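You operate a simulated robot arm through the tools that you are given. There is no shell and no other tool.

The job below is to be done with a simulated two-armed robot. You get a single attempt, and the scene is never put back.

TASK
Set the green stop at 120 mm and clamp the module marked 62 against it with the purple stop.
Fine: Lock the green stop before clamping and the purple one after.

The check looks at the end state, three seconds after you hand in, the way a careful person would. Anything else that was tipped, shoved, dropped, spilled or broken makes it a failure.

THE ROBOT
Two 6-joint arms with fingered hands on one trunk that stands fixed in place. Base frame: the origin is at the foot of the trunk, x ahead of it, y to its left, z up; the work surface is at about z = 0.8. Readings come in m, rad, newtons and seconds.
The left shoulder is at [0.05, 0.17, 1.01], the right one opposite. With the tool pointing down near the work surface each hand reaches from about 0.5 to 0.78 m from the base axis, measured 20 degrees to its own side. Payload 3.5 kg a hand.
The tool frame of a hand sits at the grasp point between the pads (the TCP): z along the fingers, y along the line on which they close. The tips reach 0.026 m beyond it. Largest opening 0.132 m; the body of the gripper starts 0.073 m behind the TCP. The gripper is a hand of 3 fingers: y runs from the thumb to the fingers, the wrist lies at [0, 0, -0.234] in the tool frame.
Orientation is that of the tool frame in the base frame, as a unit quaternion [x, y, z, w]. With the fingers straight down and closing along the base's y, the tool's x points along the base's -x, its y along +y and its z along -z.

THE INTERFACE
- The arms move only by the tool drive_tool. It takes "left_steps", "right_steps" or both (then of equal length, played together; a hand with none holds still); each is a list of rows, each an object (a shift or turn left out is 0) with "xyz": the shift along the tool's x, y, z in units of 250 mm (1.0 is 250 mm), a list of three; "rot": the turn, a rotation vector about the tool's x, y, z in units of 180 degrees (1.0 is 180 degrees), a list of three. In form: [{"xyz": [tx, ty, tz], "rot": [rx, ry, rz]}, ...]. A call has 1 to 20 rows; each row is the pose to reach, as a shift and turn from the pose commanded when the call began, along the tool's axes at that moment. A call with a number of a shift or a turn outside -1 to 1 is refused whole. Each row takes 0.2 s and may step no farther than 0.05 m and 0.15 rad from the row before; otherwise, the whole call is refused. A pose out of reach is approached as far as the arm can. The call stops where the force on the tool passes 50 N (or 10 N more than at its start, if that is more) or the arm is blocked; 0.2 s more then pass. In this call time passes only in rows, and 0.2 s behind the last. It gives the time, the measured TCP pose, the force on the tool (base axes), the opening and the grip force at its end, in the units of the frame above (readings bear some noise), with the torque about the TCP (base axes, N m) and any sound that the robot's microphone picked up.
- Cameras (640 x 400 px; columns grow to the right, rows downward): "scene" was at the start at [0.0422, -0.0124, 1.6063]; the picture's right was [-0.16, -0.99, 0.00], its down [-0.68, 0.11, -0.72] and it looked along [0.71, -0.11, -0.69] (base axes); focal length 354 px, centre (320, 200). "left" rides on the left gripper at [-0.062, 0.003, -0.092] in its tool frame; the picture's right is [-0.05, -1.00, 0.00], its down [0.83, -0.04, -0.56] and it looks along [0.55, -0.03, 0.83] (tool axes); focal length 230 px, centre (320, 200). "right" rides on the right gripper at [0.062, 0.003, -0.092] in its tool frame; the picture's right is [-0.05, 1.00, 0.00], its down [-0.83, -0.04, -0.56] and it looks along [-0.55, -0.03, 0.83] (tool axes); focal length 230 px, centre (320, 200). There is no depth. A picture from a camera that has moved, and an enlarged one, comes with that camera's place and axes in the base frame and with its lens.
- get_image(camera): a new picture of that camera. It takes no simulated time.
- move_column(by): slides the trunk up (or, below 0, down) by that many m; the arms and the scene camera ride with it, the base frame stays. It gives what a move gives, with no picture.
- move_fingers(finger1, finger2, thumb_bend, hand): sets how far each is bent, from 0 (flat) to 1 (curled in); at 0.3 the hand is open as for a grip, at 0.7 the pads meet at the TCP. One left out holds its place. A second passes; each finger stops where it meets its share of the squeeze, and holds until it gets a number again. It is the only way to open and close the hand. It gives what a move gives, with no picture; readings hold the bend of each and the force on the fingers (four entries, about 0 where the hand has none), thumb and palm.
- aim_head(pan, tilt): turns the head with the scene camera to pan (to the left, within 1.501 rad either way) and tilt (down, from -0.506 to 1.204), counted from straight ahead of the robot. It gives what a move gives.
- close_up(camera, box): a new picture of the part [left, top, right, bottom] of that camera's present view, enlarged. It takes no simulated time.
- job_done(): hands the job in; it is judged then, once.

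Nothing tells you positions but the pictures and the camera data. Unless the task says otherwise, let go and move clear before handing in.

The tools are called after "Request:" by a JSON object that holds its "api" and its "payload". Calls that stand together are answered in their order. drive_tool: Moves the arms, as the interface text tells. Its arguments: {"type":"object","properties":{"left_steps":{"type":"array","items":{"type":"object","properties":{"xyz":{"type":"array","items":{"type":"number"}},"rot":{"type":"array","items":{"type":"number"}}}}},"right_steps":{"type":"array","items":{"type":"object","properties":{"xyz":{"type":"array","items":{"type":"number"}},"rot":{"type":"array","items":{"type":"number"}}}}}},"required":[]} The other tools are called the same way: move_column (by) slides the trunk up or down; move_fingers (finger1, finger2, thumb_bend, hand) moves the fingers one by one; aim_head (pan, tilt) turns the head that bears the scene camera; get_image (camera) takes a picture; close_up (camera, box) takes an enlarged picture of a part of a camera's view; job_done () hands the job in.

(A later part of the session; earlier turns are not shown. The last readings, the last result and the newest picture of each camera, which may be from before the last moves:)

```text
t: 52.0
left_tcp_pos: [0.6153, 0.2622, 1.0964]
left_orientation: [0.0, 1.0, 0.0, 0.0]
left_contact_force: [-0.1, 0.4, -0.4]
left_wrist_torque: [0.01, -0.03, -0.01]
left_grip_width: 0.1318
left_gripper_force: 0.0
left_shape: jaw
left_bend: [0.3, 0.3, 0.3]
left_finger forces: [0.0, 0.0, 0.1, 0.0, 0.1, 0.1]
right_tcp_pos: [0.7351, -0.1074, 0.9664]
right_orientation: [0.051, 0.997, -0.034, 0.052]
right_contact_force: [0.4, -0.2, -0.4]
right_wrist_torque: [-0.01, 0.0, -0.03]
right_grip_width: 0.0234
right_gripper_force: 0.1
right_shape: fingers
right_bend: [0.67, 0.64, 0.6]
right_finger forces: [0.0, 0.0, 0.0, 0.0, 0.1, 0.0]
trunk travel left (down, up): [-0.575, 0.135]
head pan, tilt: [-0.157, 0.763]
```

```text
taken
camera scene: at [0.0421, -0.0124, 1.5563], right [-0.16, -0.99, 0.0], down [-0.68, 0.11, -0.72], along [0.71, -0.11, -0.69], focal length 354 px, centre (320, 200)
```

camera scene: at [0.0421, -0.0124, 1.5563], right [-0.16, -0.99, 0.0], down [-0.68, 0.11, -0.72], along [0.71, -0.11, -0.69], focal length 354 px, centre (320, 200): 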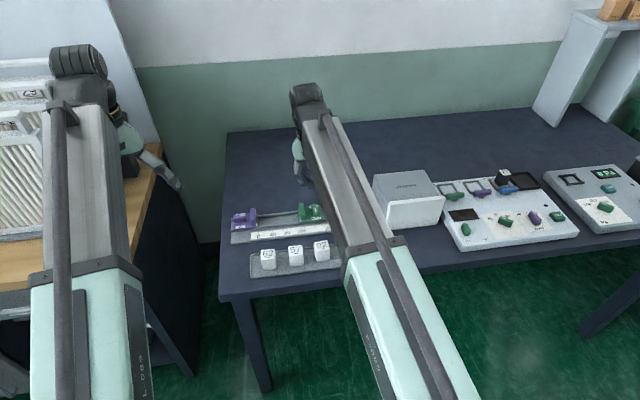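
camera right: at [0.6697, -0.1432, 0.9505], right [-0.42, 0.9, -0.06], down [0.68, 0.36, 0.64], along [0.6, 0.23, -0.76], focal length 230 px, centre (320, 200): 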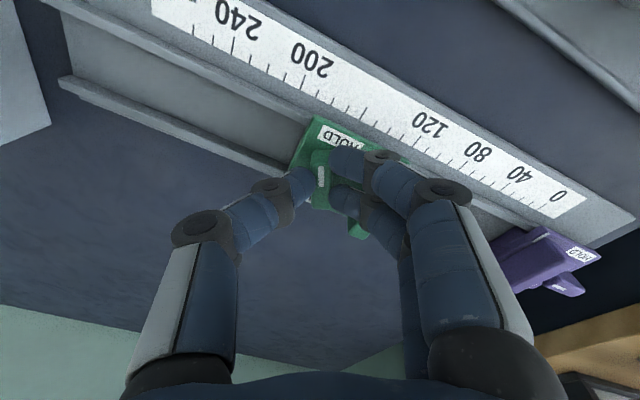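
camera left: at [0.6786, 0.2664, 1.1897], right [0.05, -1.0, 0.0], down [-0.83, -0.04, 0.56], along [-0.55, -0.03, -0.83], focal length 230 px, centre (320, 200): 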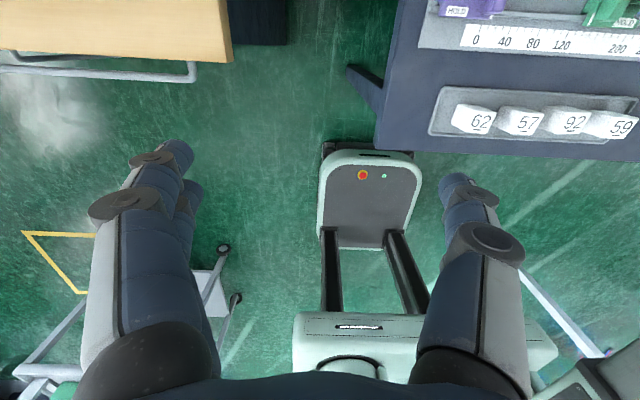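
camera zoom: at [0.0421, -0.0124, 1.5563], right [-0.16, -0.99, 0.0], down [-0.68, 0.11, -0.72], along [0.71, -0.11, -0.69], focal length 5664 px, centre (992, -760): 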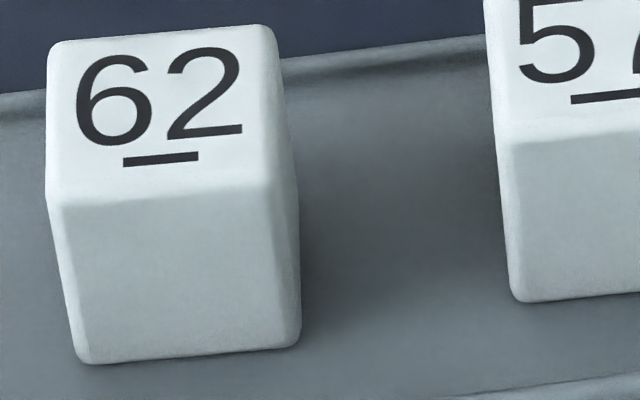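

The channel is about 34 mm wide and the module about 32 mm deep in x by 35 mm wide in y, so it keeps its present orientation. I'll move the right hand over module 62, closing along y and leaning slightly outward.

Request:
{"api": "move_fingers", "payload": {"hand": "right", "finger1": 0.55, "finger2": 0.55, "thumb_bend": 0.55}}

Request:
{"api": "drive_tool", "payload": {"right_steps": [{"xyz": [0.1, 0.08, -0.03], "rot": [-0.004, -0.001, -0.005]}, {"xyz": [0.2, 0.16, -0.04], "rot": [-0.008, -0.002, -0.01]}, {"xyz": [0.3, 0.24, -0.05], "rot": [-0.012, -0.003, -0.016]}, {"xyz": [0.4, 0.32, -0.056], "rot": [-0.016, -0.004, -0.021]}, {"xyz": [0.5, 0.4, -0.056], "rot": [-0.02, -0.005, -0.026]}, {"xyz": [0.608, 0.488, -0.056], "rot": [-0.0236, -0.0057, -0.0311]}]}}

Request:
{"api": "get_image", "payload": {"camera": "right"}}

Request:
{"api": "get_image", "payload": {"camera": "scene"}}

```text
t: 53.0
left_tcp_pos: [0.6159, 0.2635, 1.0972]
left_orientation: [0.0, 1.0, 0.001, 0.0]
left_contact_force: [0.6, -0.6, 0.0]
left_wrist_torque: [0.0, 0.02, -0.03]
left_grip_width: 0.1319
left_gripper_force: 0.1
left_shape: jaw
left_bend: [0.3, 0.3, 0.3]
left_finger forces: [0.0, 0.0, 0.0, 0.0, 0.0, 0.0]
right_tcp_pos: [0.7371, -0.109, 0.965]
right_orientation: [0.051, 0.997, -0.035, 0.052]
right_contact_force: [-0.6, 0.1, -0.4]
right_wrist_torque: [-0.03, 0.02, 0.03]
right_grip_width: 0.0504
right_gripper_force: 0.0
right_shape: fingers
right_bend: [0.55, 0.55, 0.55]
right_finger forces: [0.0, 0.1, 0.0, 0.1, 0.0, 0.1]
trunk travel left (down, up): [-0.575, 0.135]
head pan, tilt: [-0.157, 0.763]
```

```text
t: 54.4
left_tcp_pos: [0.6153, 0.2635, 1.0967]
left_orientation: [0.0, 1.0, 0.0, 0.0]
left_contact_force: [0.2, 0.7, 0.3]
left_wrist_torque: [-0.02, -0.01, -0.01]
left_grip_width: 0.132
left_gripper_force: 0.0
left_shape: jaw
left_bend: [0.3, 0.3, 0.3]
left_finger forces: [0.1, 0.0, 0.0, 0.0, 0.0, 0.0]
right_tcp_pos: [0.5975, 0.0301, 0.9548]
right_orientation: [-0.001, 0.998, -0.001, 0.062]
right_contact_force: [-0.6, 0.7, 0.3]
right_wrist_torque: [0.0, -0.02, 0.02]
right_grip_width: 0.0506
right_gripper_force: 0.0
right_shape: fingers
right_bend: [0.55, 0.55, 0.55]
right_finger forces: [0.0, 0.1, 0.0, 0.0, 0.0, 0.0]
trunk travel left (down, up): [-0.575, 0.135]
head pan, tilt: [-0.157, 0.763]
```

```text
taken
camera right: at [0.5249, 0.0325, 1.0382], right [0.05, 1.0, 0.01], down [0.76, -0.04, 0.65], along [0.65, -0.03, -0.76], focal length 230 px, centre (320, 200)
```

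right: 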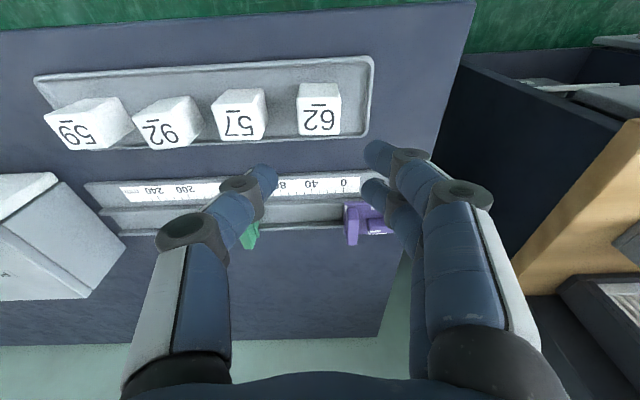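

```text
taken
camera scene: at [0.042, -0.0122, 1.5564], right [-0.16, -0.99, 0.0], down [-0.68, 0.11, -0.72], along [0.71, -0.11, -0.69], focal length 354 px, centre (320, 200)
```

scene: 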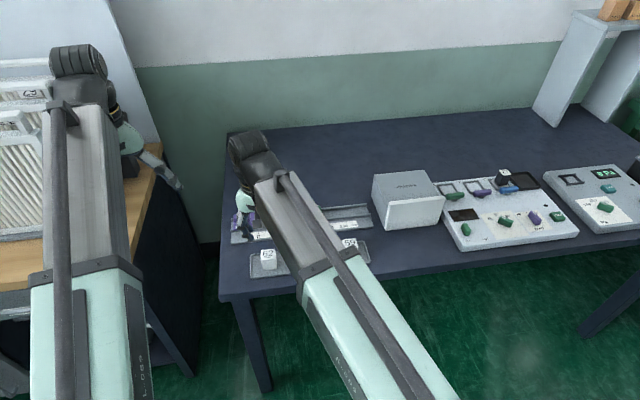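

Request:
{"api": "close_up", "payload": {"camera": "right", "box": [275, 70, 365, 150]}}

Request:
{"api": "close_up", "payload": {"camera": "left", "box": [430, 90, 510, 140]}}

```text
5.00 times, centred on (320, 110) of right
camera zoom: at [0.5249, 0.0325, 1.0382], right [0.05, 1.0, 0.01], down [0.76, -0.04, 0.65], along [0.65, -0.03, -0.76], focal length 1150 px, centre (320, 650)
```

zoom: 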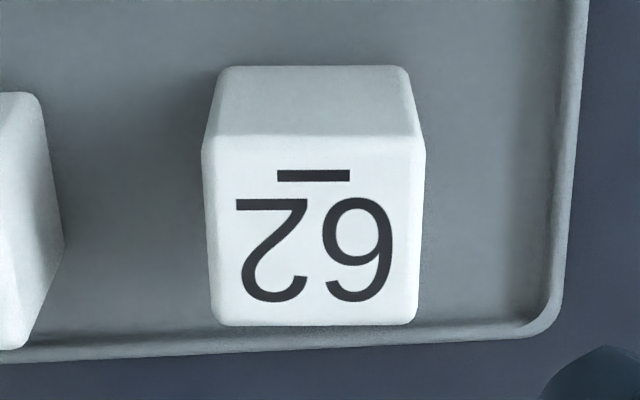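

```text
8.00 times, centred on (470, 115) of left
camera zoom: at [0.6784, 0.2665, 1.1898], right [0.05, -1.0, 0.0], down [-0.83, -0.04, 0.56], along [-0.55, -0.03, -0.83], focal length 1841 px, centre (-880, 880)
```

zoom: 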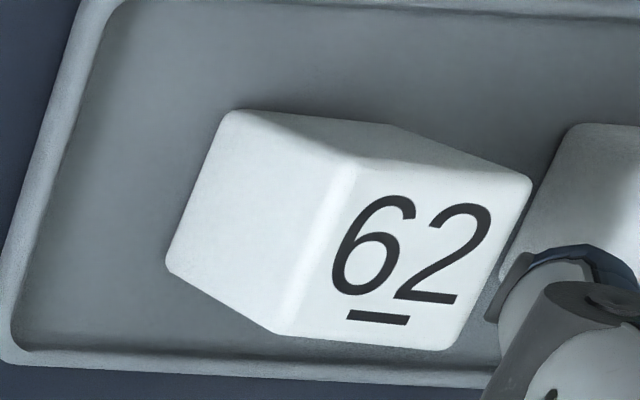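

Module 62's top spans x 0.5815–0.613 and y 0.0115–0.0465, with a yaw of about -2°. I'll match that yaw and descend around it.

Request:
{"api": "drive_tool", "payload": {"right_steps": [{"xyz": [0.0147, -0.0009, 0.1], "rot": [0.0005, 0, 0.004]}, {"xyz": [0.0294, -0.0018, 0.2], "rot": [0.001, 0, 0.008]}, {"xyz": [0.0441, -0.0027, 0.3], "rot": [0.0014, 0, 0.011]}]}}

Request:
{"api": "get_image", "payload": {"camera": "right"}}

Request:
{"api": "close_up", "payload": {"camera": "left", "box": [400, 60, 560, 160]}}

Request:
{"api": "close_up", "payload": {"camera": "scene", "box": [220, 200, 340, 280]}}

```text
t: 55.1
left_tcp_pos: [0.6165, 0.2642, 1.0964]
left_orientation: [-0.001, 1.0, 0.001, 0.0]
left_contact_force: [0.3, -1.0, -0.2]
left_wrist_torque: [-0.02, 0.0, -0.02]
left_grip_width: 0.1319
left_gripper_force: 0.0
left_shape: jaw
left_bend: [0.3, 0.3, 0.3]
left_finger forces: [0.0, 0.0, 0.0, 0.0, 0.0, 0.1]
right_tcp_pos: [0.5951, 0.028, 0.878]
right_orientation: [0.017, 0.998, -0.002, 0.061]
right_contact_force: [0.2, -0.1, -1.2]
right_wrist_torque: [0.02, -0.01, -0.01]
right_grip_width: 0.0507
right_gripper_force: 0.0
right_shape: fingers
right_bend: [0.55, 0.55, 0.55]
right_finger forces: [0.0, 0.1, 0.0, 0.0, 0.0, 0.1]
trunk travel left (down, up): [-0.575, 0.135]
head pan, tilt: [-0.157, 0.763]
```

```text
taken
camera right: at [0.5223, 0.0332, 0.9621], right [0.09, 1.0, 0.01], down [0.76, -0.07, 0.65], along [0.65, -0.05, -0.76], focal length 230 px, centre (320, 200)
```

right: 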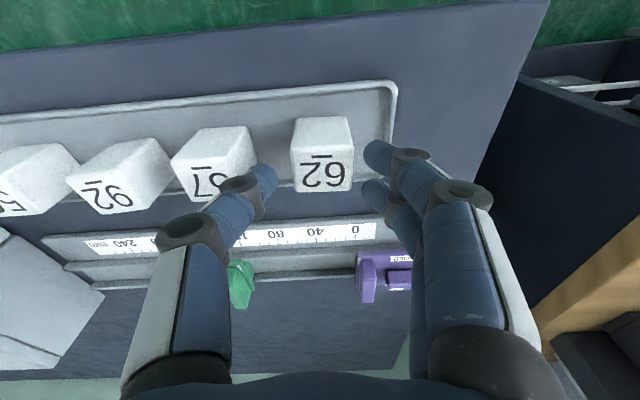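

```text
4.00 times, centred on (480, 110) of left
camera zoom: at [0.6786, 0.2664, 1.1897], right [0.05, -1.0, 0.0], down [-0.83, -0.04, 0.56], along [-0.55, -0.03, -0.83], focal length 920 px, centre (-320, 560)
```

zoom: 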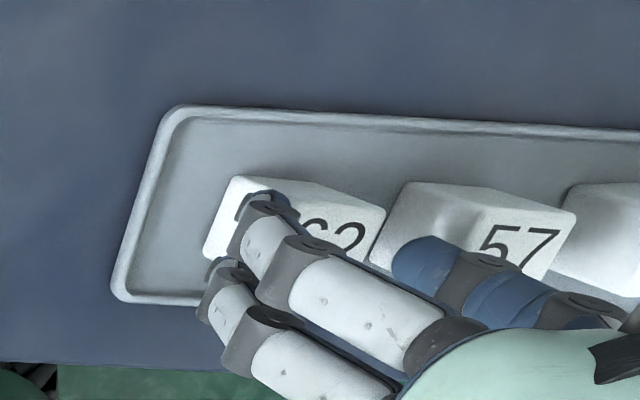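

```text
5.00 times, centred on (280, 240) of scene
camera zoom: at [0.0423, -0.0124, 1.5564], right [-0.16, -0.99, 0.0], down [-0.68, 0.11, -0.72], along [0.71, -0.11, -0.69], focal length 1770 px, centre (520, 0)
```

zoom: 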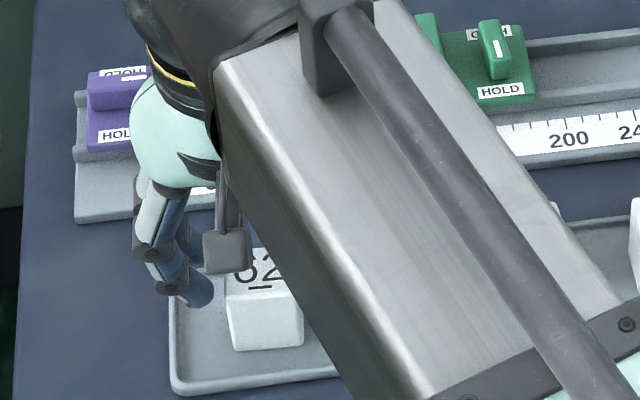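

Alignment looks centred between thumb and fingers. I'll do the final descent and then close.

Request:
{"api": "drive_tool", "payload": {"right_steps": [{"xyz": [0.004, 0, 0.034]}, {"xyz": [0.008, 0, 0.068]}, {"xyz": [0.0123, 0, 0.0992]}]}}

Request:
{"api": "get_image", "payload": {"camera": "right"}}

Request:
{"api": "close_up", "payload": {"camera": "left", "box": [400, 60, 560, 160]}}

```text
t: 56.0
left_tcp_pos: [0.6162, 0.2625, 1.0961]
left_orientation: [0.0, 1.0, 0.001, -0.001]
left_contact_force: [0.2, 0.0, -0.2]
left_wrist_torque: [0.01, 0.01, -0.04]
left_grip_width: 0.1318
left_gripper_force: 0.0
left_shape: jaw
left_bend: [0.3, 0.3, 0.3]
left_finger forces: [0.0, 0.1, 0.0, 0.0, 0.1, 0.0]
right_tcp_pos: [0.5954, 0.0282, 0.8541]
right_orientation: [0.017, 0.998, -0.002, 0.06]
right_contact_force: [-0.8, -0.4, 0.3]
right_wrist_torque: [-0.03, 0.01, 0.02]
right_grip_width: 0.0505
right_gripper_force: 0.1
right_shape: fingers
right_bend: [0.55, 0.55, 0.55]
right_finger forces: [0.0, 0.0, 0.0, 0.0, 0.0, 0.1]
trunk travel left (down, up): [-0.575, 0.135]
head pan, tilt: [-0.157, 0.763]
```

```text
taken
camera right: at [0.5226, 0.0329, 0.9379], right [0.09, 1.0, 0.0], down [0.76, -0.07, 0.65], along [0.65, -0.05, -0.76], focal length 230 px, centre (320, 200)
```

right: 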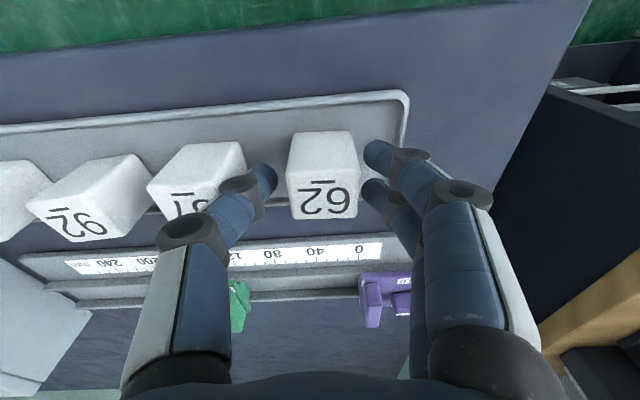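

```text
4.00 times, centred on (480, 110) of left
camera zoom: at [0.6785, 0.2664, 1.1897], right [0.05, -1.0, 0.0], down [-0.83, -0.04, 0.56], along [-0.55, -0.03, -0.83], focal length 920 px, centre (-320, 560)
```

zoom: 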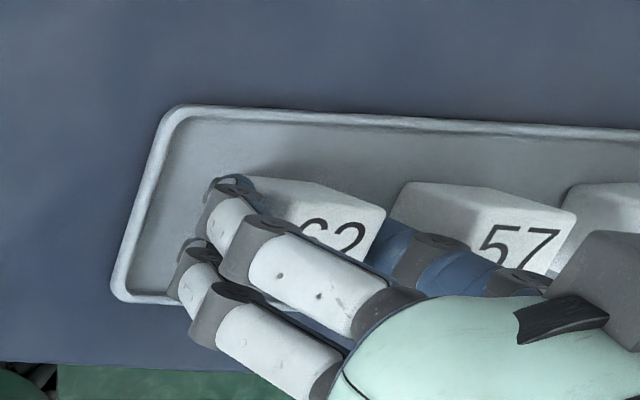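

Request:
{"api": "move_fingers", "payload": {"hand": "right", "finger1": 0.68, "finger2": 0.68, "thumb_bend": 0.68}}

Request:
{"api": "get_image", "payload": {"camera": "right"}}

```text
t: 57.0
left_tcp_pos: [0.6156, 0.2629, 1.0966]
left_orientation: [0.0, 1.0, 0.0, 0.001]
left_contact_force: [0.1, -0.1, -0.1]
left_wrist_torque: [0.03, 0.01, 0.03]
left_grip_width: 0.1318
left_gripper_force: 0.1
left_shape: jaw
left_bend: [0.3, 0.3, 0.3]
left_finger forces: [0.1, 0.0, 0.1, 0.1, 0.0, 0.0]
right_tcp_pos: [0.5946, 0.0285, 0.8531]
right_orientation: [0.017, 0.998, -0.002, 0.06]
right_contact_force: [0.4, -0.1, 0.3]
right_wrist_torque: [0.02, 0.0, 0.01]
right_grip_width: 0.0346
right_gripper_force: 11.1
right_shape: fingers
right_bend: [0.61, 0.61, 0.63]
right_finger forces: [5.5, 5.4, 0.0, 0.0, 10.8, 0.1]
trunk travel left (down, up): [-0.575, 0.135]
head pan, tilt: [-0.157, 0.763]
```

```text
taken
camera right: at [0.5227, 0.0329, 0.938], right [0.09, 1.0, 0.0], down [0.76, -0.07, 0.65], along [0.65, -0.05, -0.76], focal length 230 px, centre (320, 200)
```

right: 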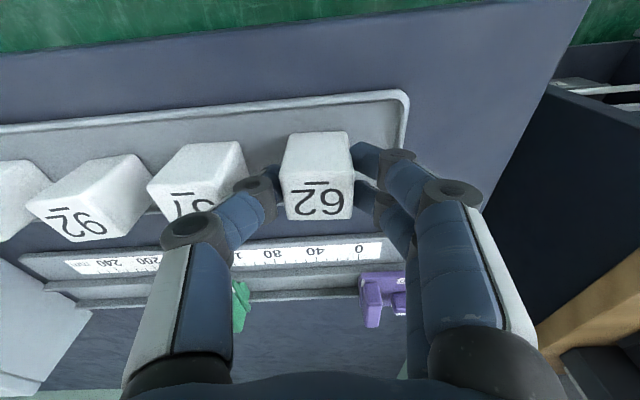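

Module 62 is gripped at 11 N and 34.6 mm wide. I'll lift it straight up and carry it over the rail channel.

Request:
{"api": "drive_tool", "payload": {"right_steps": [{"xyz": [-0.012, -0.0002, -0.0992]}, {"xyz": [-0.024, -0.0004, -0.1984]}, {"xyz": [-0.0335, -0.0006, -0.2778]}, {"xyz": [-0.1503, -0.0274, -0.2636], "rot": [-0.0003, 0, -0.0022]}, {"xyz": [-0.2671, -0.0541, -0.2494], "rot": [-0.0005, 0, -0.0044]}, {"xyz": [-0.384, -0.0809, -0.2352], "rot": [-0.0008, 0, -0.0066]}, {"xyz": [-0.5008, -0.1076, -0.221], "rot": [-0.001, 0, -0.0088]}, {"xyz": [-0.6176, -0.1344, -0.2068], "rot": [-0.0013, 0, -0.011]}]}}

Request:
{"api": "get_image", "payload": {"camera": "right"}}

Request:
{"api": "get_image", "payload": {"camera": "scene"}}

Request:
{"api": "get_image", "payload": {"camera": "left"}}

```text
t: 58.8
left_tcp_pos: [0.6156, 0.2633, 1.0958]
left_orientation: [0.0, 1.0, 0.0, 0.0]
left_contact_force: [0.0, -1.1, 0.0]
left_wrist_torque: [0.0, -0.01, -0.01]
left_grip_width: 0.1317
left_gripper_force: 0.1
left_shape: jaw
left_bend: [0.3, 0.3, 0.3]
left_finger forces: [0.0, 0.0, 0.1, 0.1, 0.0, 0.0]
right_tcp_pos: [0.7415, -0.0115, 0.9247]
right_orientation: [-0.001, 0.998, -0.002, 0.061]
right_contact_force: [-0.2, 0.9, -0.1]
right_wrist_torque: [-0.01, 0.05, 0.02]
right_grip_width: 0.0348
right_gripper_force: 10.4
right_shape: fingers
right_bend: [0.61, 0.61, 0.63]
right_finger forces: [5.4, 5.3, 0.0, 0.0, 10.8, 0.0]
trunk travel left (down, up): [-0.575, 0.135]
head pan, tilt: [-0.157, 0.763]
```

```text
taken
camera right: at [0.6684, -0.0096, 1.0086], right [0.05, 1.0, 0.0], down [0.76, -0.04, 0.65], along [0.65, -0.03, -0.76], focal length 230 px, centre (320, 200)
```

right: 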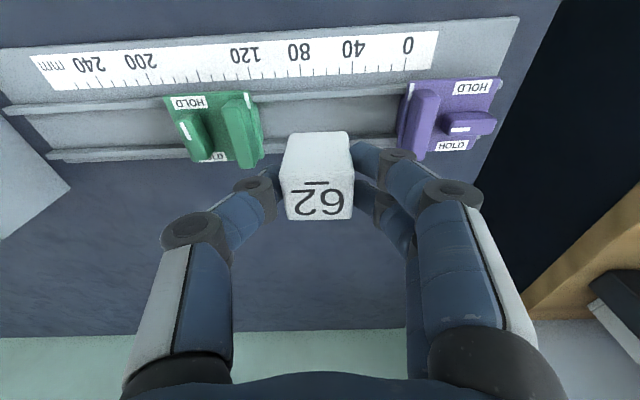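

```text
taken
camera scene: at [0.0426, -0.0124, 1.5563], right [-0.16, -0.99, 0.0], down [-0.68, 0.11, -0.72], along [0.71, -0.11, -0.69], focal length 354 px, centre (320, 200)
```

scene: 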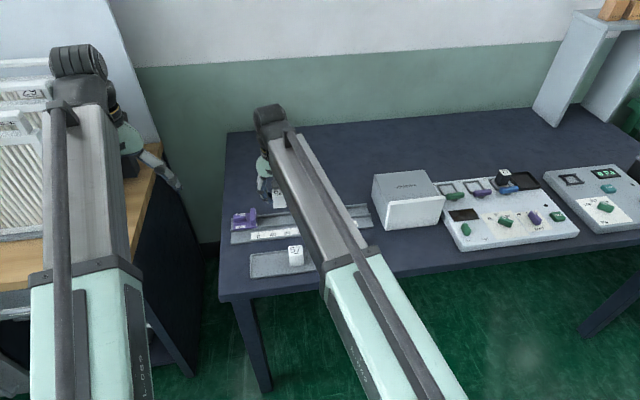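

```text
taken
camera left: at [0.6788, 0.2663, 1.1895], right [0.05, -1.0, 0.0], down [-0.83, -0.04, 0.56], along [-0.55, -0.03, -0.83], focal length 230 px, centre (320, 200)
```

left: 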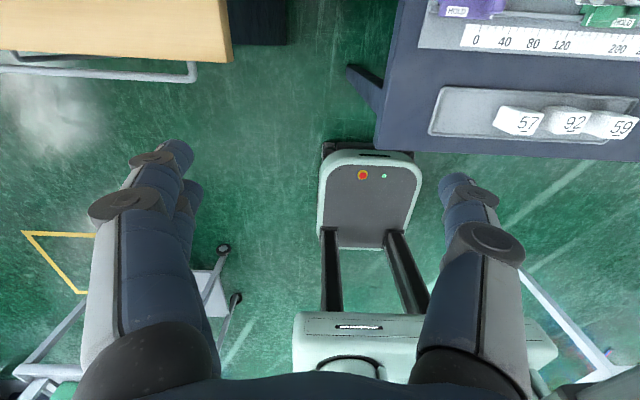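

Request:
{"api": "close_up", "payload": {"camera": "right", "box": [260, 115, 388, 235]}}

Request:
{"api": "close_up", "payload": {"camera": "right", "box": [250, 70, 410, 170]}}

Request:
{"api": "close_up", "payload": {"camera": "scene", "box": [250, 170, 314, 250]}}

```text
3.33 times, centred on (324, 175) of right
camera zoom: at [0.6684, -0.0096, 1.0086], right [0.05, 1.0, 0.0], down [0.76, -0.04, 0.65], along [0.65, -0.03, -0.76], focal length 767 px, centre (307, 283)
```

zoom: 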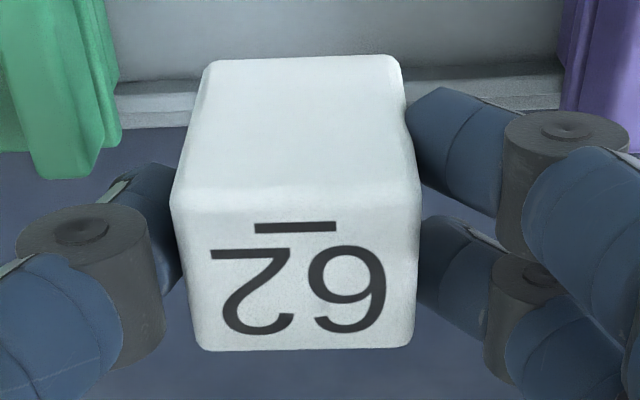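

```text
4.00 times, centred on (330, 120) of right
camera zoom: at [0.6684, -0.0096, 1.0086], right [0.05, 1.0, 0.0], down [0.76, -0.04, 0.65], along [0.65, -0.03, -0.76], focal length 920 px, centre (280, 520)
```

zoom: 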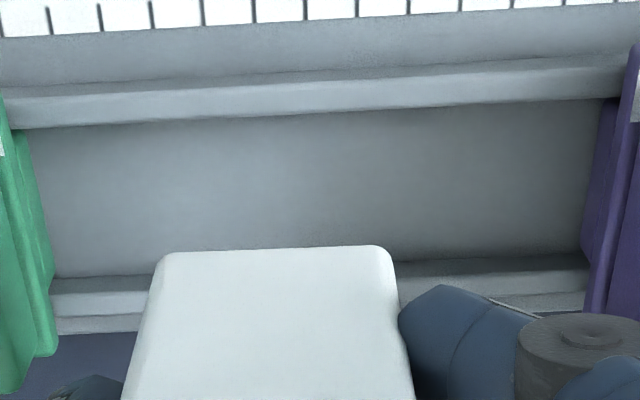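

```text
5.00 times, centred on (282, 210) of scene
camera zoom: at [0.0426, -0.0124, 1.5563], right [-0.16, -0.99, 0.0], down [-0.68, 0.11, -0.72], along [0.71, -0.11, -0.69], focal length 1770 px, centre (510, 150)
```

zoom: 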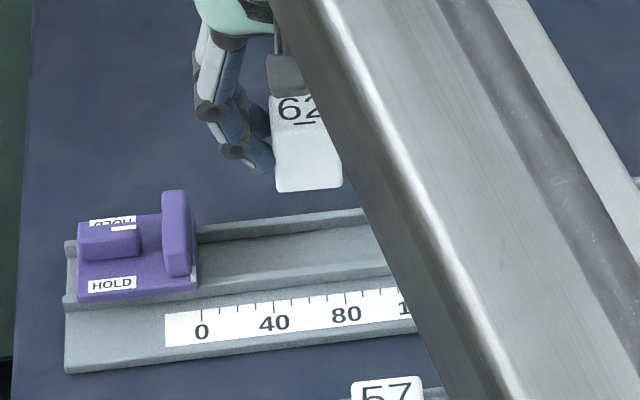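

The module is held level above the channel, and by camera geometry its centre is within about 1 mm of the channel centre. I'll lower it to just above the lips and look.

Request:
{"api": "drive_tool", "payload": {"right_steps": [{"xyz": [0.0096, 0.0003, 0.0723]}, {"xyz": [0.0191, 0.0006, 0.1447]}, {"xyz": [0.0287, 0.0009, 0.217]}]}}

Request:
{"api": "close_up", "payload": {"camera": "right", "box": [250, 110, 410, 210]}}

Request:
{"api": "close_up", "payload": {"camera": "scene", "box": [260, 190, 324, 230]}}

Request:
{"api": "get_image", "payload": {"camera": "right"}}

```text
t: 59.5
left_tcp_pos: [0.6158, 0.2624, 1.0965]
left_orientation: [0.001, 1.0, -0.001, 0.0]
left_contact_force: [-0.4, -0.5, -0.3]
left_wrist_torque: [0.01, 0.02, -0.03]
left_grip_width: 0.1318
left_gripper_force: 0.1
left_shape: jaw
left_bend: [0.3, 0.3, 0.3]
left_finger forces: [0.1, 0.0, 0.0, 0.1, 0.0, 0.0]
right_tcp_pos: [0.7391, -0.0109, 0.869]
right_orientation: [-0.001, 0.998, -0.002, 0.06]
right_contact_force: [0.3, -0.2, -1.1]
right_wrist_torque: [-0.01, -0.02, 0.0]
right_grip_width: 0.0346
right_gripper_force: 10.8
right_shape: fingers
right_bend: [0.61, 0.61, 0.63]
right_finger forces: [5.4, 5.3, 0.0, 0.1, 10.8, 0.0]
trunk travel left (down, up): [-0.575, 0.135]
head pan, tilt: [-0.157, 0.763]
```

```text
4.00 times, centred on (330, 160) of right
camera zoom: at [0.6672, -0.0086, 0.9537], right [0.05, 1.0, 0.0], down [0.76, -0.04, 0.65], along [0.65, -0.03, -0.76], focal length 920 px, centre (280, 360)
```

zoom: 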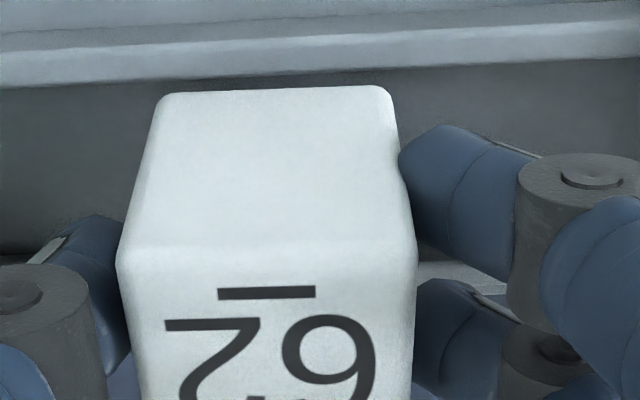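

```text
10.00 times, centred on (292, 210) of scene
camera zoom: at [0.0424, -0.0124, 1.5564], right [-0.16, -0.99, 0.0], down [-0.68, 0.11, -0.72], along [0.71, -0.11, -0.69], focal length 3540 px, centre (600, 100)
```

zoom: 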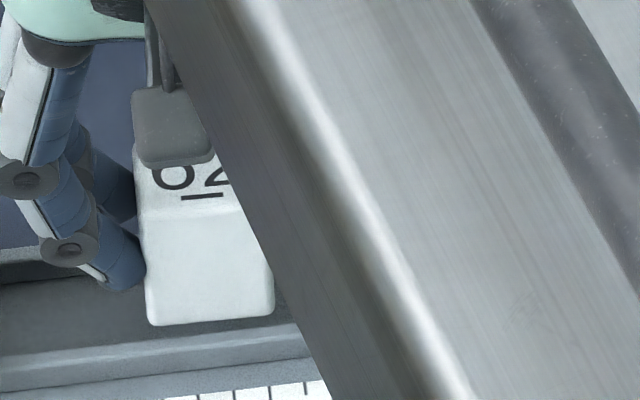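

```text
taken
camera right: at [0.6672, -0.0086, 0.9537], right [0.05, 1.0, 0.0], down [0.76, -0.04, 0.65], along [0.65, -0.03, -0.76], focal length 230 px, centre (320, 200)
```

right: 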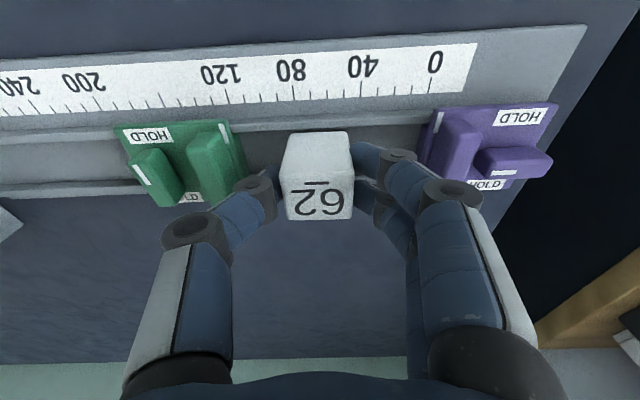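

The module's front edge sits just inside the front lip with roughly 1 mm to spare. I'm lowering in small steps and watching the force.

Request:
{"api": "drive_tool", "payload": {"right_steps": [{"xyz": [0.0007, 0, 0.006]}, {"xyz": [0.0014, 0, 0.012]}]}}

Request:
{"api": "drive_tool", "payload": {"right_steps": [{"xyz": [0.0007, 0, 0.006]}, {"xyz": [0.0014, 0, 0.012]}]}}

Request:
{"api": "close_up", "payload": {"camera": "right", "box": [250, 110, 410, 210]}}

```text
t: 60.1
left_tcp_pos: [0.6163, 0.2635, 1.0963]
left_orientation: [0.0, 1.0, 0.0, 0.0]
left_contact_force: [0.2, 0.9, 0.0]
left_wrist_torque: [-0.01, 0.01, 0.04]
left_grip_width: 0.132
left_gripper_force: 0.0
left_shape: jaw
left_bend: [0.3, 0.3, 0.3]
left_finger forces: [0.0, 0.1, 0.0, 0.1, 0.0, 0.0]
right_tcp_pos: [0.7408, -0.0116, 0.8665]
right_orientation: [-0.001, 0.998, -0.001, 0.061]
right_contact_force: [0.3, 0.2, -0.3]
right_wrist_torque: [-0.01, -0.02, 0.03]
right_grip_width: 0.0347
right_gripper_force: 11.6
right_shape: fingers
right_bend: [0.61, 0.61, 0.63]
right_finger forces: [5.6, 5.4, 0.0, 0.1, 11.1, 0.0]
trunk travel left (down, up): [-0.575, 0.135]
head pan, tilt: [-0.157, 0.763]
```

```text
t: 60.8
left_tcp_pos: [0.6161, 0.2639, 1.0973]
left_orientation: [0.0, 1.0, 0.0, 0.0]
left_contact_force: [-0.1, -0.1, 0.8]
left_wrist_torque: [-0.04, 0.01, 0.01]
left_grip_width: 0.1321
left_gripper_force: 0.0
left_shape: jaw
left_bend: [0.3, 0.3, 0.3]
left_finger forces: [0.0, 0.1, 0.0, 0.0, 0.0, 0.0]
right_tcp_pos: [0.7408, -0.0111, 0.8656]
right_orientation: [-0.001, 0.998, 0.0, 0.061]
right_contact_force: [2.0, 1.3, 6.3]
right_wrist_torque: [-0.05, -0.01, 0.01]
right_grip_width: 0.034
right_gripper_force: 12.1
right_shape: fingers
right_bend: [0.61, 0.61, 0.64]
right_finger forces: [6.7, 5.8, 0.0, 0.0, 11.9, 0.0]
trunk travel left (down, up): [-0.575, 0.135]
head pan, tilt: [-0.157, 0.763]
```

```text
4.00 times, centred on (330, 160) of right
camera zoom: at [0.6677, -0.0082, 0.9494], right [0.05, 1.0, 0.0], down [0.76, -0.04, 0.65], along [0.65, -0.03, -0.76], focal length 920 px, centre (280, 360)
```

zoom: 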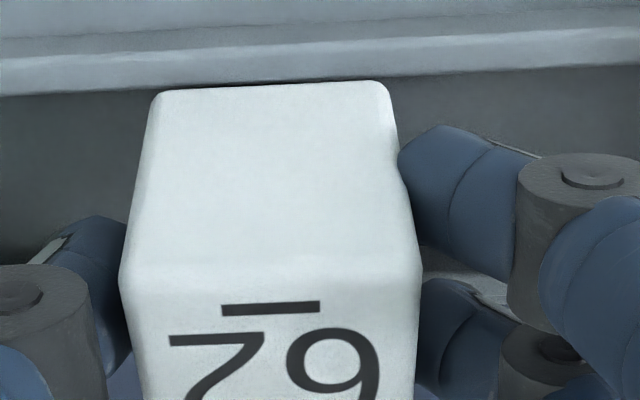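

The module touched at the front lip (about 6 N up, 2 N in +x). I'll raise it slightly, shift 1.2 mm in +x and try again.

Request:
{"api": "drive_tool", "payload": {"right_steps": [{"xyz": [-0.0007, 0, -0.008]}, {"xyz": [-0.0055, 0, -0.0075]}, {"xyz": [-0.0048, 0, 0]}, {"xyz": [-0.004, 0, 0.006]}]}}

Request:
{"api": "close_up", "payload": {"camera": "right", "box": [250, 110, 410, 210]}}

```text
t: 61.8
left_tcp_pos: [0.6139, 0.2633, 1.0962]
left_orientation: [0.0, 1.0, 0.0, 0.0]
left_contact_force: [-0.9, -1.0, 0.4]
left_wrist_torque: [-0.04, -0.01, -0.02]
left_grip_width: 0.1319
left_gripper_force: 0.0
left_shape: jaw
left_bend: [0.3, 0.3, 0.3]
left_finger forces: [0.0, 0.0, 0.0, 0.0, 0.0, 0.0]
right_tcp_pos: [0.7417, -0.0109, 0.8629]
right_orientation: [-0.001, 0.998, -0.001, 0.062]
right_contact_force: [4.9, 0.7, 12.6]
right_wrist_torque: [-0.04, -0.07, -0.02]
right_grip_width: 0.0342
right_gripper_force: 12.6
right_shape: fingers
right_bend: [0.62, 0.61, 0.64]
right_finger forces: [7.7, 5.7, 0.0, 0.1, 12.3, 0.0]
trunk travel left (down, up): [-0.575, 0.135]
head pan, tilt: [-0.157, 0.763]
```

```text
4.00 times, centred on (330, 160) of right
camera zoom: at [0.6685, -0.0082, 0.9476], right [0.05, 1.0, 0.01], down [0.76, -0.04, 0.65], along [0.65, -0.03, -0.76], focal length 920 px, centre (280, 360)
```

zoom: 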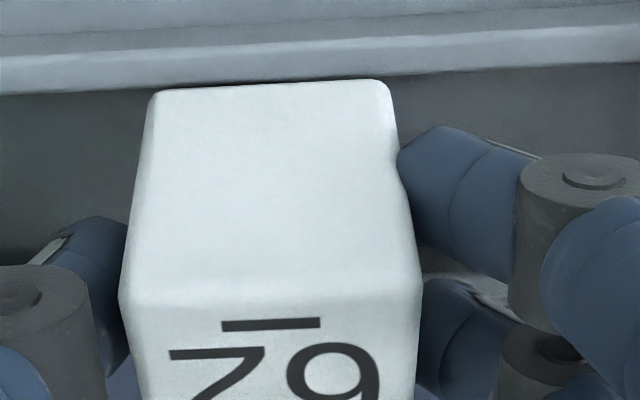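

Request:
{"api": "close_up", "payload": {"camera": "scene", "box": [260, 200, 308, 230]}}

Request:
{"api": "get_image", "payload": {"camera": "right"}}

```text
13.33 times, centred on (284, 215) of scene
camera zoom: at [0.0415, -0.0123, 1.5565], right [-0.16, -0.99, 0.0], down [-0.68, 0.11, -0.72], along [0.71, -0.11, -0.69], focal length 4720 px, centre (800, 0)
```

zoom: 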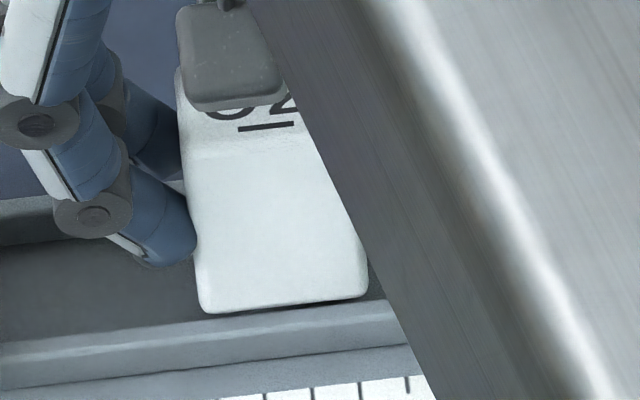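

```text
taken
camera right: at [0.6685, -0.0082, 0.9476], right [0.05, 1.0, 0.01], down [0.76, -0.04, 0.65], along [0.65, -0.03, -0.76], focal length 230 px, centre (320, 200)
```

right: 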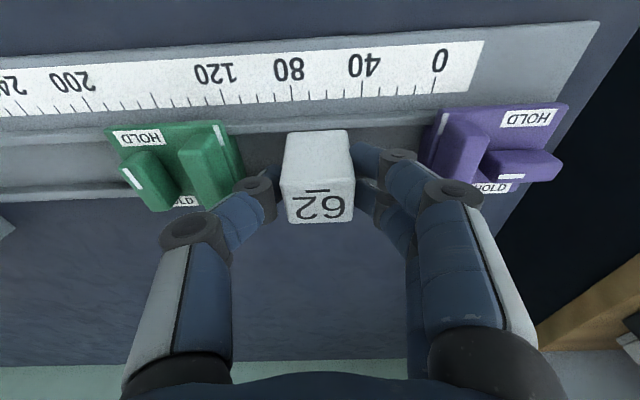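

Request:
{"api": "drive_tool", "payload": {"right_steps": [{"xyz": [-0.0015, 0, -0.012]}, {"xyz": [-0.003, 0, -0.024]}]}}

Request:
{"api": "get_image", "payload": {"camera": "right"}}

Request:
{"api": "close_up", "payload": {"camera": "right", "box": [250, 110, 410, 230]}}

Request:
{"api": "close_up", "payload": {"camera": "scene", "box": [260, 200, 308, 230]}}

```text
t: 62.4
left_tcp_pos: [0.6157, 0.263, 1.0968]
left_orientation: [0.0, 1.0, 0.0, 0.001]
left_contact_force: [-0.5, 0.6, -0.2]
left_wrist_torque: [0.0, -0.01, 0.0]
left_grip_width: 0.1318
left_gripper_force: 0.0
left_shape: jaw
left_bend: [0.3, 0.3, 0.3]
left_finger forces: [0.1, 0.1, 0.0, 0.0, 0.0, 0.0]
right_tcp_pos: [0.7403, -0.0104, 0.8667]
right_orientation: [0.0, 0.998, -0.001, 0.059]
right_contact_force: [0.8, 0.6, -0.9]
right_wrist_torque: [-0.05, 0.0, 0.0]
right_grip_width: 0.0345
right_gripper_force: 11.5
right_shape: fingers
right_bend: [0.62, 0.61, 0.64]
right_finger forces: [5.9, 5.4, 0.1, 0.0, 11.4, 0.0]
trunk travel left (down, up): [-0.575, 0.135]
head pan, tilt: [-0.157, 0.763]
```

```text
taken
camera right: at [0.6683, -0.0082, 0.951], right [0.05, 1.0, 0.0], down [0.76, -0.04, 0.65], along [0.65, -0.03, -0.76], focal length 230 px, centre (320, 200)
```

right: 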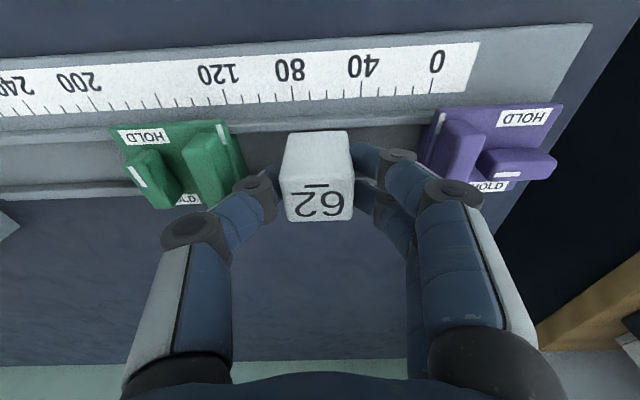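

```text
3.33 times, centred on (330, 170) of right
camera zoom: at [0.6683, -0.0082, 0.951], right [0.05, 1.0, 0.0], down [0.76, -0.04, 0.65], along [0.65, -0.03, -0.76], focal length 767 px, centre (287, 300)
```

zoom: 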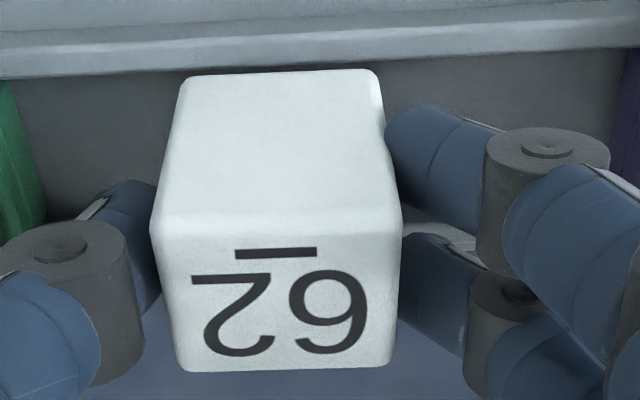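

```text
13.33 times, centred on (284, 215) of scene
camera zoom: at [0.0423, -0.0124, 1.5561], right [-0.16, -0.99, 0.0], down [-0.68, 0.11, -0.72], along [0.71, -0.11, -0.69], focal length 4720 px, centre (800, 0)
```

zoom: 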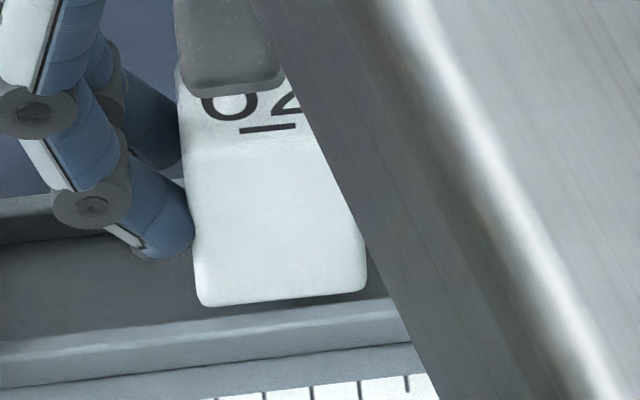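

Triangulating puts the module's front face at x≈0.7243 and the lip's inner edge at 0.7245, so it overhangs the front lip slightly. I'll shift +1.5 mm in x and lower again.

Request:
{"api": "drive_tool", "payload": {"right_steps": [{"xyz": [-0.006, 0, 0.0007]}, {"xyz": [-0.0053, 0, 0.0067]}, {"xyz": [-0.0046, 0, 0.0127]}, {"xyz": [-0.0039, 0, 0.0187]}]}}

Request:
{"api": "close_up", "payload": {"camera": "right", "box": [250, 110, 410, 230]}}

Request:
{"api": "close_up", "payload": {"camera": "scene", "box": [260, 200, 308, 230]}}

```text
t: 63.4
left_tcp_pos: [0.6158, 0.2628, 1.0976]
left_orientation: [0.001, 1.0, 0.0, 0.0]
left_contact_force: [-0.2, 0.1, 0.1]
left_wrist_torque: [-0.02, -0.04, 0.01]
left_grip_width: 0.132
left_gripper_force: 0.1
left_shape: jaw
left_bend: [0.3, 0.3, 0.3]
left_finger forces: [0.1, 0.1, 0.0, 0.0, 0.0, 0.1]
right_tcp_pos: [0.7421, -0.0096, 0.8635]
right_orientation: [-0.001, 0.998, -0.002, 0.06]
right_contact_force: [0.3, -0.3, -1.0]
right_wrist_torque: [0.03, 0.03, 0.01]
right_grip_width: 0.0342
right_gripper_force: 11.6
right_shape: fingers
right_bend: [0.62, 0.61, 0.64]
right_finger forces: [5.9, 5.4, 0.0, 0.0, 11.3, 0.0]
trunk travel left (down, up): [-0.575, 0.135]
head pan, tilt: [-0.157, 0.763]
```

```text
3.33 times, centred on (330, 170) of right
camera zoom: at [0.67, -0.0077, 0.9474], right [0.05, 1.0, 0.0], down [0.76, -0.04, 0.65], along [0.65, -0.03, -0.76], focal length 767 px, centre (287, 300)
```

zoom: 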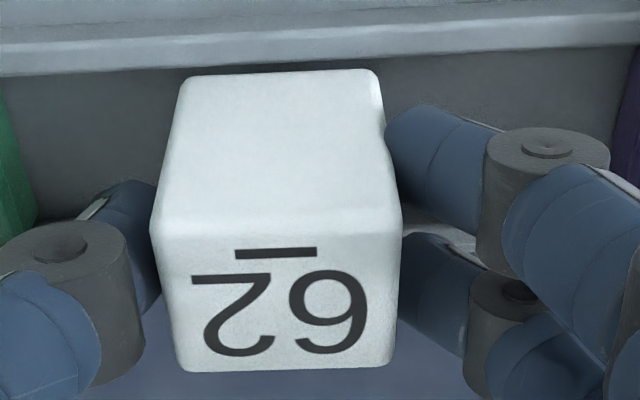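

```text
13.33 times, centred on (284, 215) of scene
camera zoom: at [0.0423, -0.0124, 1.5563], right [-0.16, -0.99, 0.0], down [-0.68, 0.11, -0.72], along [0.71, -0.11, -0.69], focal length 4720 px, centre (800, 0)
```

zoom: 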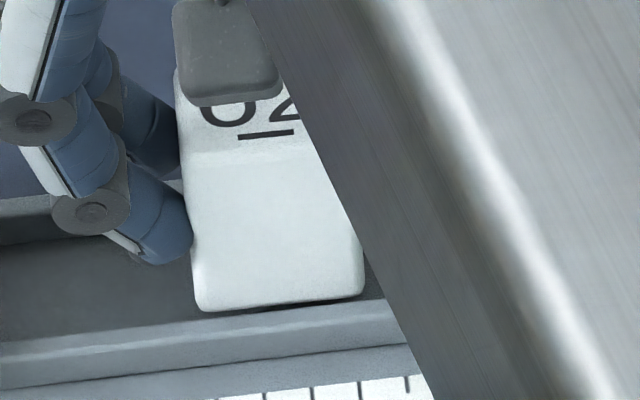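

No contact now, so the bottom edge is entering the channel. I'm continuing down.

Request:
{"api": "drive_tool", "payload": {"right_steps": [{"xyz": [0.0005, 0, 0.004]}, {"xyz": [0.001, 0, 0.008]}, {"xyz": [0.0015, 0, 0.012]}]}}

Request:
{"api": "close_up", "payload": {"camera": "right", "box": [250, 110, 410, 230]}}

Request:
{"api": "close_up", "payload": {"camera": "scene", "box": [260, 200, 308, 230]}}

```text
t: 64.2
left_tcp_pos: [0.616, 0.2631, 1.0977]
left_orientation: [0.0, 1.0, 0.001, 0.0]
left_contact_force: [-0.7, -0.2, 0.8]
left_wrist_torque: [-0.02, 0.0, -0.02]
left_grip_width: 0.1318
left_gripper_force: 0.1
left_shape: jaw
left_bend: [0.3, 0.3, 0.3]
left_finger forces: [0.0, 0.0, 0.0, 0.0, 0.1, 0.0]
right_tcp_pos: [0.7433, -0.0101, 0.8616]
right_orientation: [-0.001, 0.998, -0.001, 0.06]
right_contact_force: [0.1, 0.7, -1.2]
right_wrist_torque: [0.0, -0.01, 0.0]
right_grip_width: 0.0344
right_gripper_force: 11.2
right_shape: fingers
right_bend: [0.62, 0.61, 0.64]
right_finger forces: [5.8, 5.4, 0.1, 0.0, 11.3, 0.0]
trunk travel left (down, up): [-0.575, 0.135]
head pan, tilt: [-0.157, 0.763]
```

```text
3.33 times, centred on (330, 170) of right
camera zoom: at [0.6706, -0.0079, 0.9449], right [0.05, 1.0, 0.0], down [0.76, -0.04, 0.65], along [0.65, -0.03, -0.76], focal length 767 px, centre (287, 300)
```

zoom: 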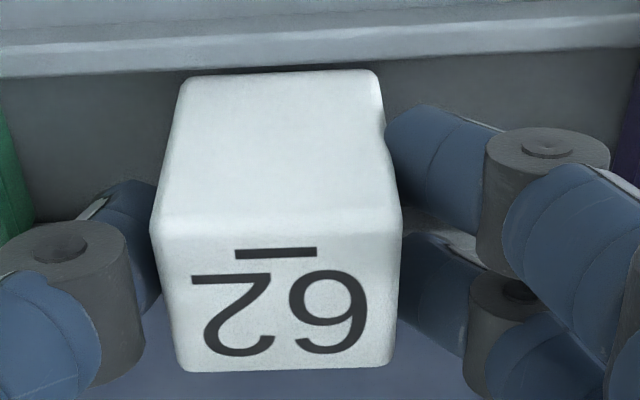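

```text
13.33 times, centred on (284, 215) of scene
camera zoom: at [0.0423, -0.0124, 1.5563], right [-0.16, -0.99, 0.0], down [-0.68, 0.11, -0.72], along [0.71, -0.11, -0.69], focal length 4720 px, centre (800, 0)
```

zoom: 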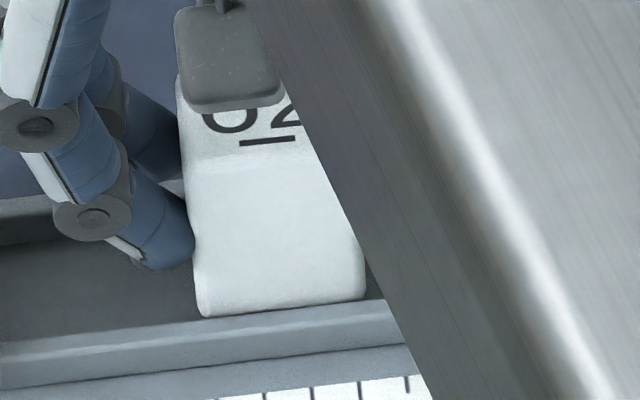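

Request:
{"api": "drive_tool", "payload": {"right_steps": [{"xyz": [0.0005, 0, 0.004]}, {"xyz": [0.001, 0, 0.008]}, {"xyz": [0.0015, 0, 0.012]}]}}

Request:
{"api": "close_up", "payload": {"camera": "scene", "box": [260, 200, 308, 230]}}

```text
t: 65.0
left_tcp_pos: [0.6157, 0.2633, 1.0975]
left_orientation: [0.001, 1.0, 0.001, 0.0]
left_contact_force: [0.9, 0.0, -0.4]
left_wrist_torque: [0.0, -0.02, 0.04]
left_grip_width: 0.1316
left_gripper_force: 0.0
left_shape: jaw
left_bend: [0.3, 0.3, 0.3]
left_finger forces: [0.1, 0.0, 0.0, 0.1, 0.0, 0.1]
right_tcp_pos: [0.743, -0.0108, 0.8573]
right_orientation: [-0.002, 0.998, -0.001, 0.059]
right_contact_force: [0.7, -0.6, -2.0]
right_wrist_torque: [-0.09, -0.03, -0.01]
right_grip_width: 0.0345
right_gripper_force: 11.1
right_shape: fingers
right_bend: [0.62, 0.61, 0.64]
right_finger forces: [5.9, 5.4, 0.0, 0.0, 11.3, 0.0]
trunk travel left (down, up): [-0.575, 0.135]
head pan, tilt: [-0.157, 0.763]
```

```text
13.33 times, centred on (284, 215) of scene
camera zoom: at [0.0423, -0.0124, 1.5563], right [-0.16, -0.99, 0.0], down [-0.68, 0.11, -0.72], along [0.71, -0.11, -0.69], focal length 4720 px, centre (800, 0)
```

zoom: 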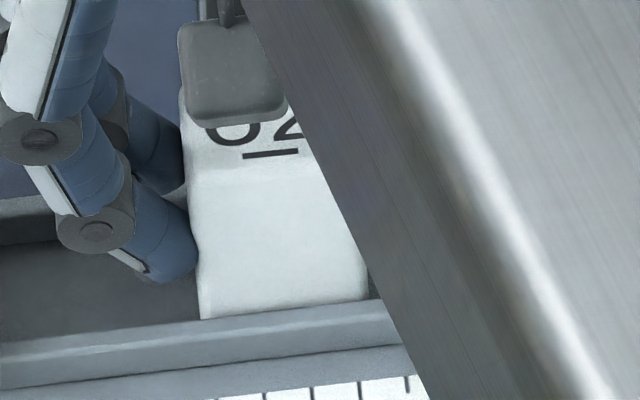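

Request:
{"api": "drive_tool", "payload": {"right_steps": [{"xyz": [0.0005, 0, 0.004]}, {"xyz": [0.0007, 0, 0.006]}]}}

Request:
{"api": "drive_tool", "payload": {"right_steps": [{"xyz": [0.0002, 0, 0.002]}, {"xyz": [0.0005, 0, 0.004]}]}}

Request:
{"api": "close_up", "payload": {"camera": "scene", "box": [260, 200, 308, 230]}}

Request:
{"api": "close_up", "payload": {"camera": "right", "box": [250, 110, 410, 230]}}

```text
t: 65.5
left_tcp_pos: [0.6155, 0.2647, 1.0973]
left_orientation: [-0.001, 1.0, 0.0, 0.0]
left_contact_force: [-0.4, 0.0, -0.4]
left_wrist_torque: [-0.03, 0.0, 0.02]
left_grip_width: 0.1318
left_gripper_force: 0.2
left_shape: jaw
left_bend: [0.3, 0.3, 0.3]
left_finger forces: [0.0, 0.1, 0.0, 0.0, 0.0, 0.0]
right_tcp_pos: [0.742, -0.0098, 0.8565]
right_orientation: [0.0, 0.998, -0.001, 0.061]
right_contact_force: [-0.7, -0.6, 1.6]
right_wrist_torque: [0.0, -0.04, -0.01]
right_grip_width: 0.0342
right_gripper_force: 11.3
right_shape: fingers
right_bend: [0.62, 0.61, 0.64]
right_finger forces: [5.7, 5.6, 0.0, 0.0, 11.3, 0.0]
trunk travel left (down, up): [-0.575, 0.135]
head pan, tilt: [-0.157, 0.763]
```

```text
t: 66.2
left_tcp_pos: [0.6151, 0.2639, 1.0969]
left_orientation: [0.001, 1.0, 0.0, 0.001]
left_contact_force: [-0.5, 0.0, -0.1]
left_wrist_torque: [-0.01, 0.0, -0.05]
left_grip_width: 0.1316
left_gripper_force: 0.0
left_shape: jaw
left_bend: [0.3, 0.3, 0.3]
left_finger forces: [0.0, 0.0, 0.0, 0.1, 0.1, 0.1]
right_tcp_pos: [0.7425, -0.0094, 0.8549]
right_orientation: [-0.001, 0.998, 0.0, 0.061]
right_contact_force: [-0.7, -0.5, 4.2]
right_wrist_torque: [-0.07, -0.07, -0.02]
right_grip_width: 0.0344
right_gripper_force: 11.7
right_shape: fingers
right_bend: [0.62, 0.61, 0.64]
right_finger forces: [5.7, 6.1, 0.0, 0.1, 11.7, 0.0]
trunk travel left (down, up): [-0.575, 0.135]
head pan, tilt: [-0.157, 0.763]
```

```text
13.33 times, centred on (284, 215) of scene
camera zoom: at [0.0416, -0.0124, 1.5564], right [-0.16, -0.99, 0.0], down [-0.68, 0.11, -0.72], along [0.71, -0.11, -0.69], focal length 4720 px, centre (800, 0)
```

zoom: 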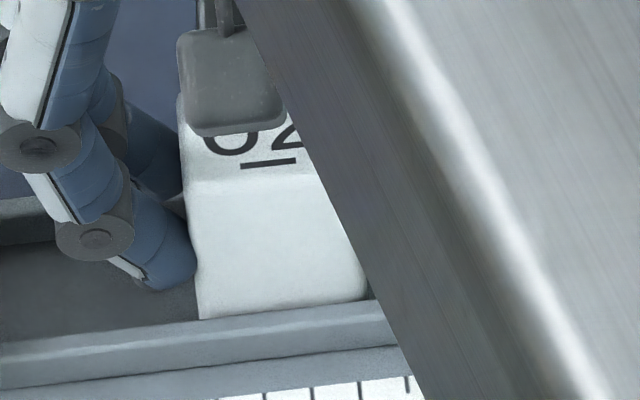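

```text
3.33 times, centred on (330, 170) of right
camera zoom: at [0.6696, -0.0078, 0.94], right [0.05, 1.0, 0.0], down [0.76, -0.04, 0.65], along [0.65, -0.03, -0.76], focal length 767 px, centre (287, 300)
```

zoom: 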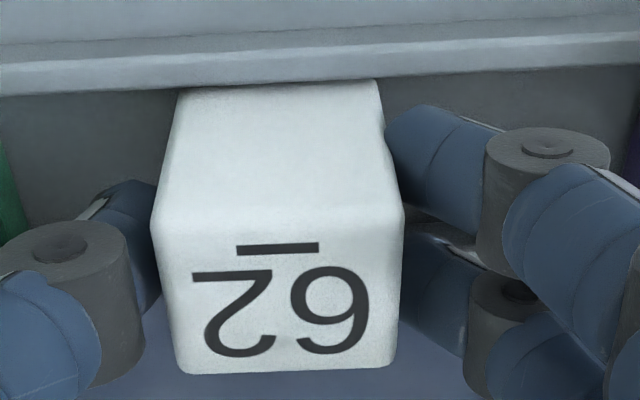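

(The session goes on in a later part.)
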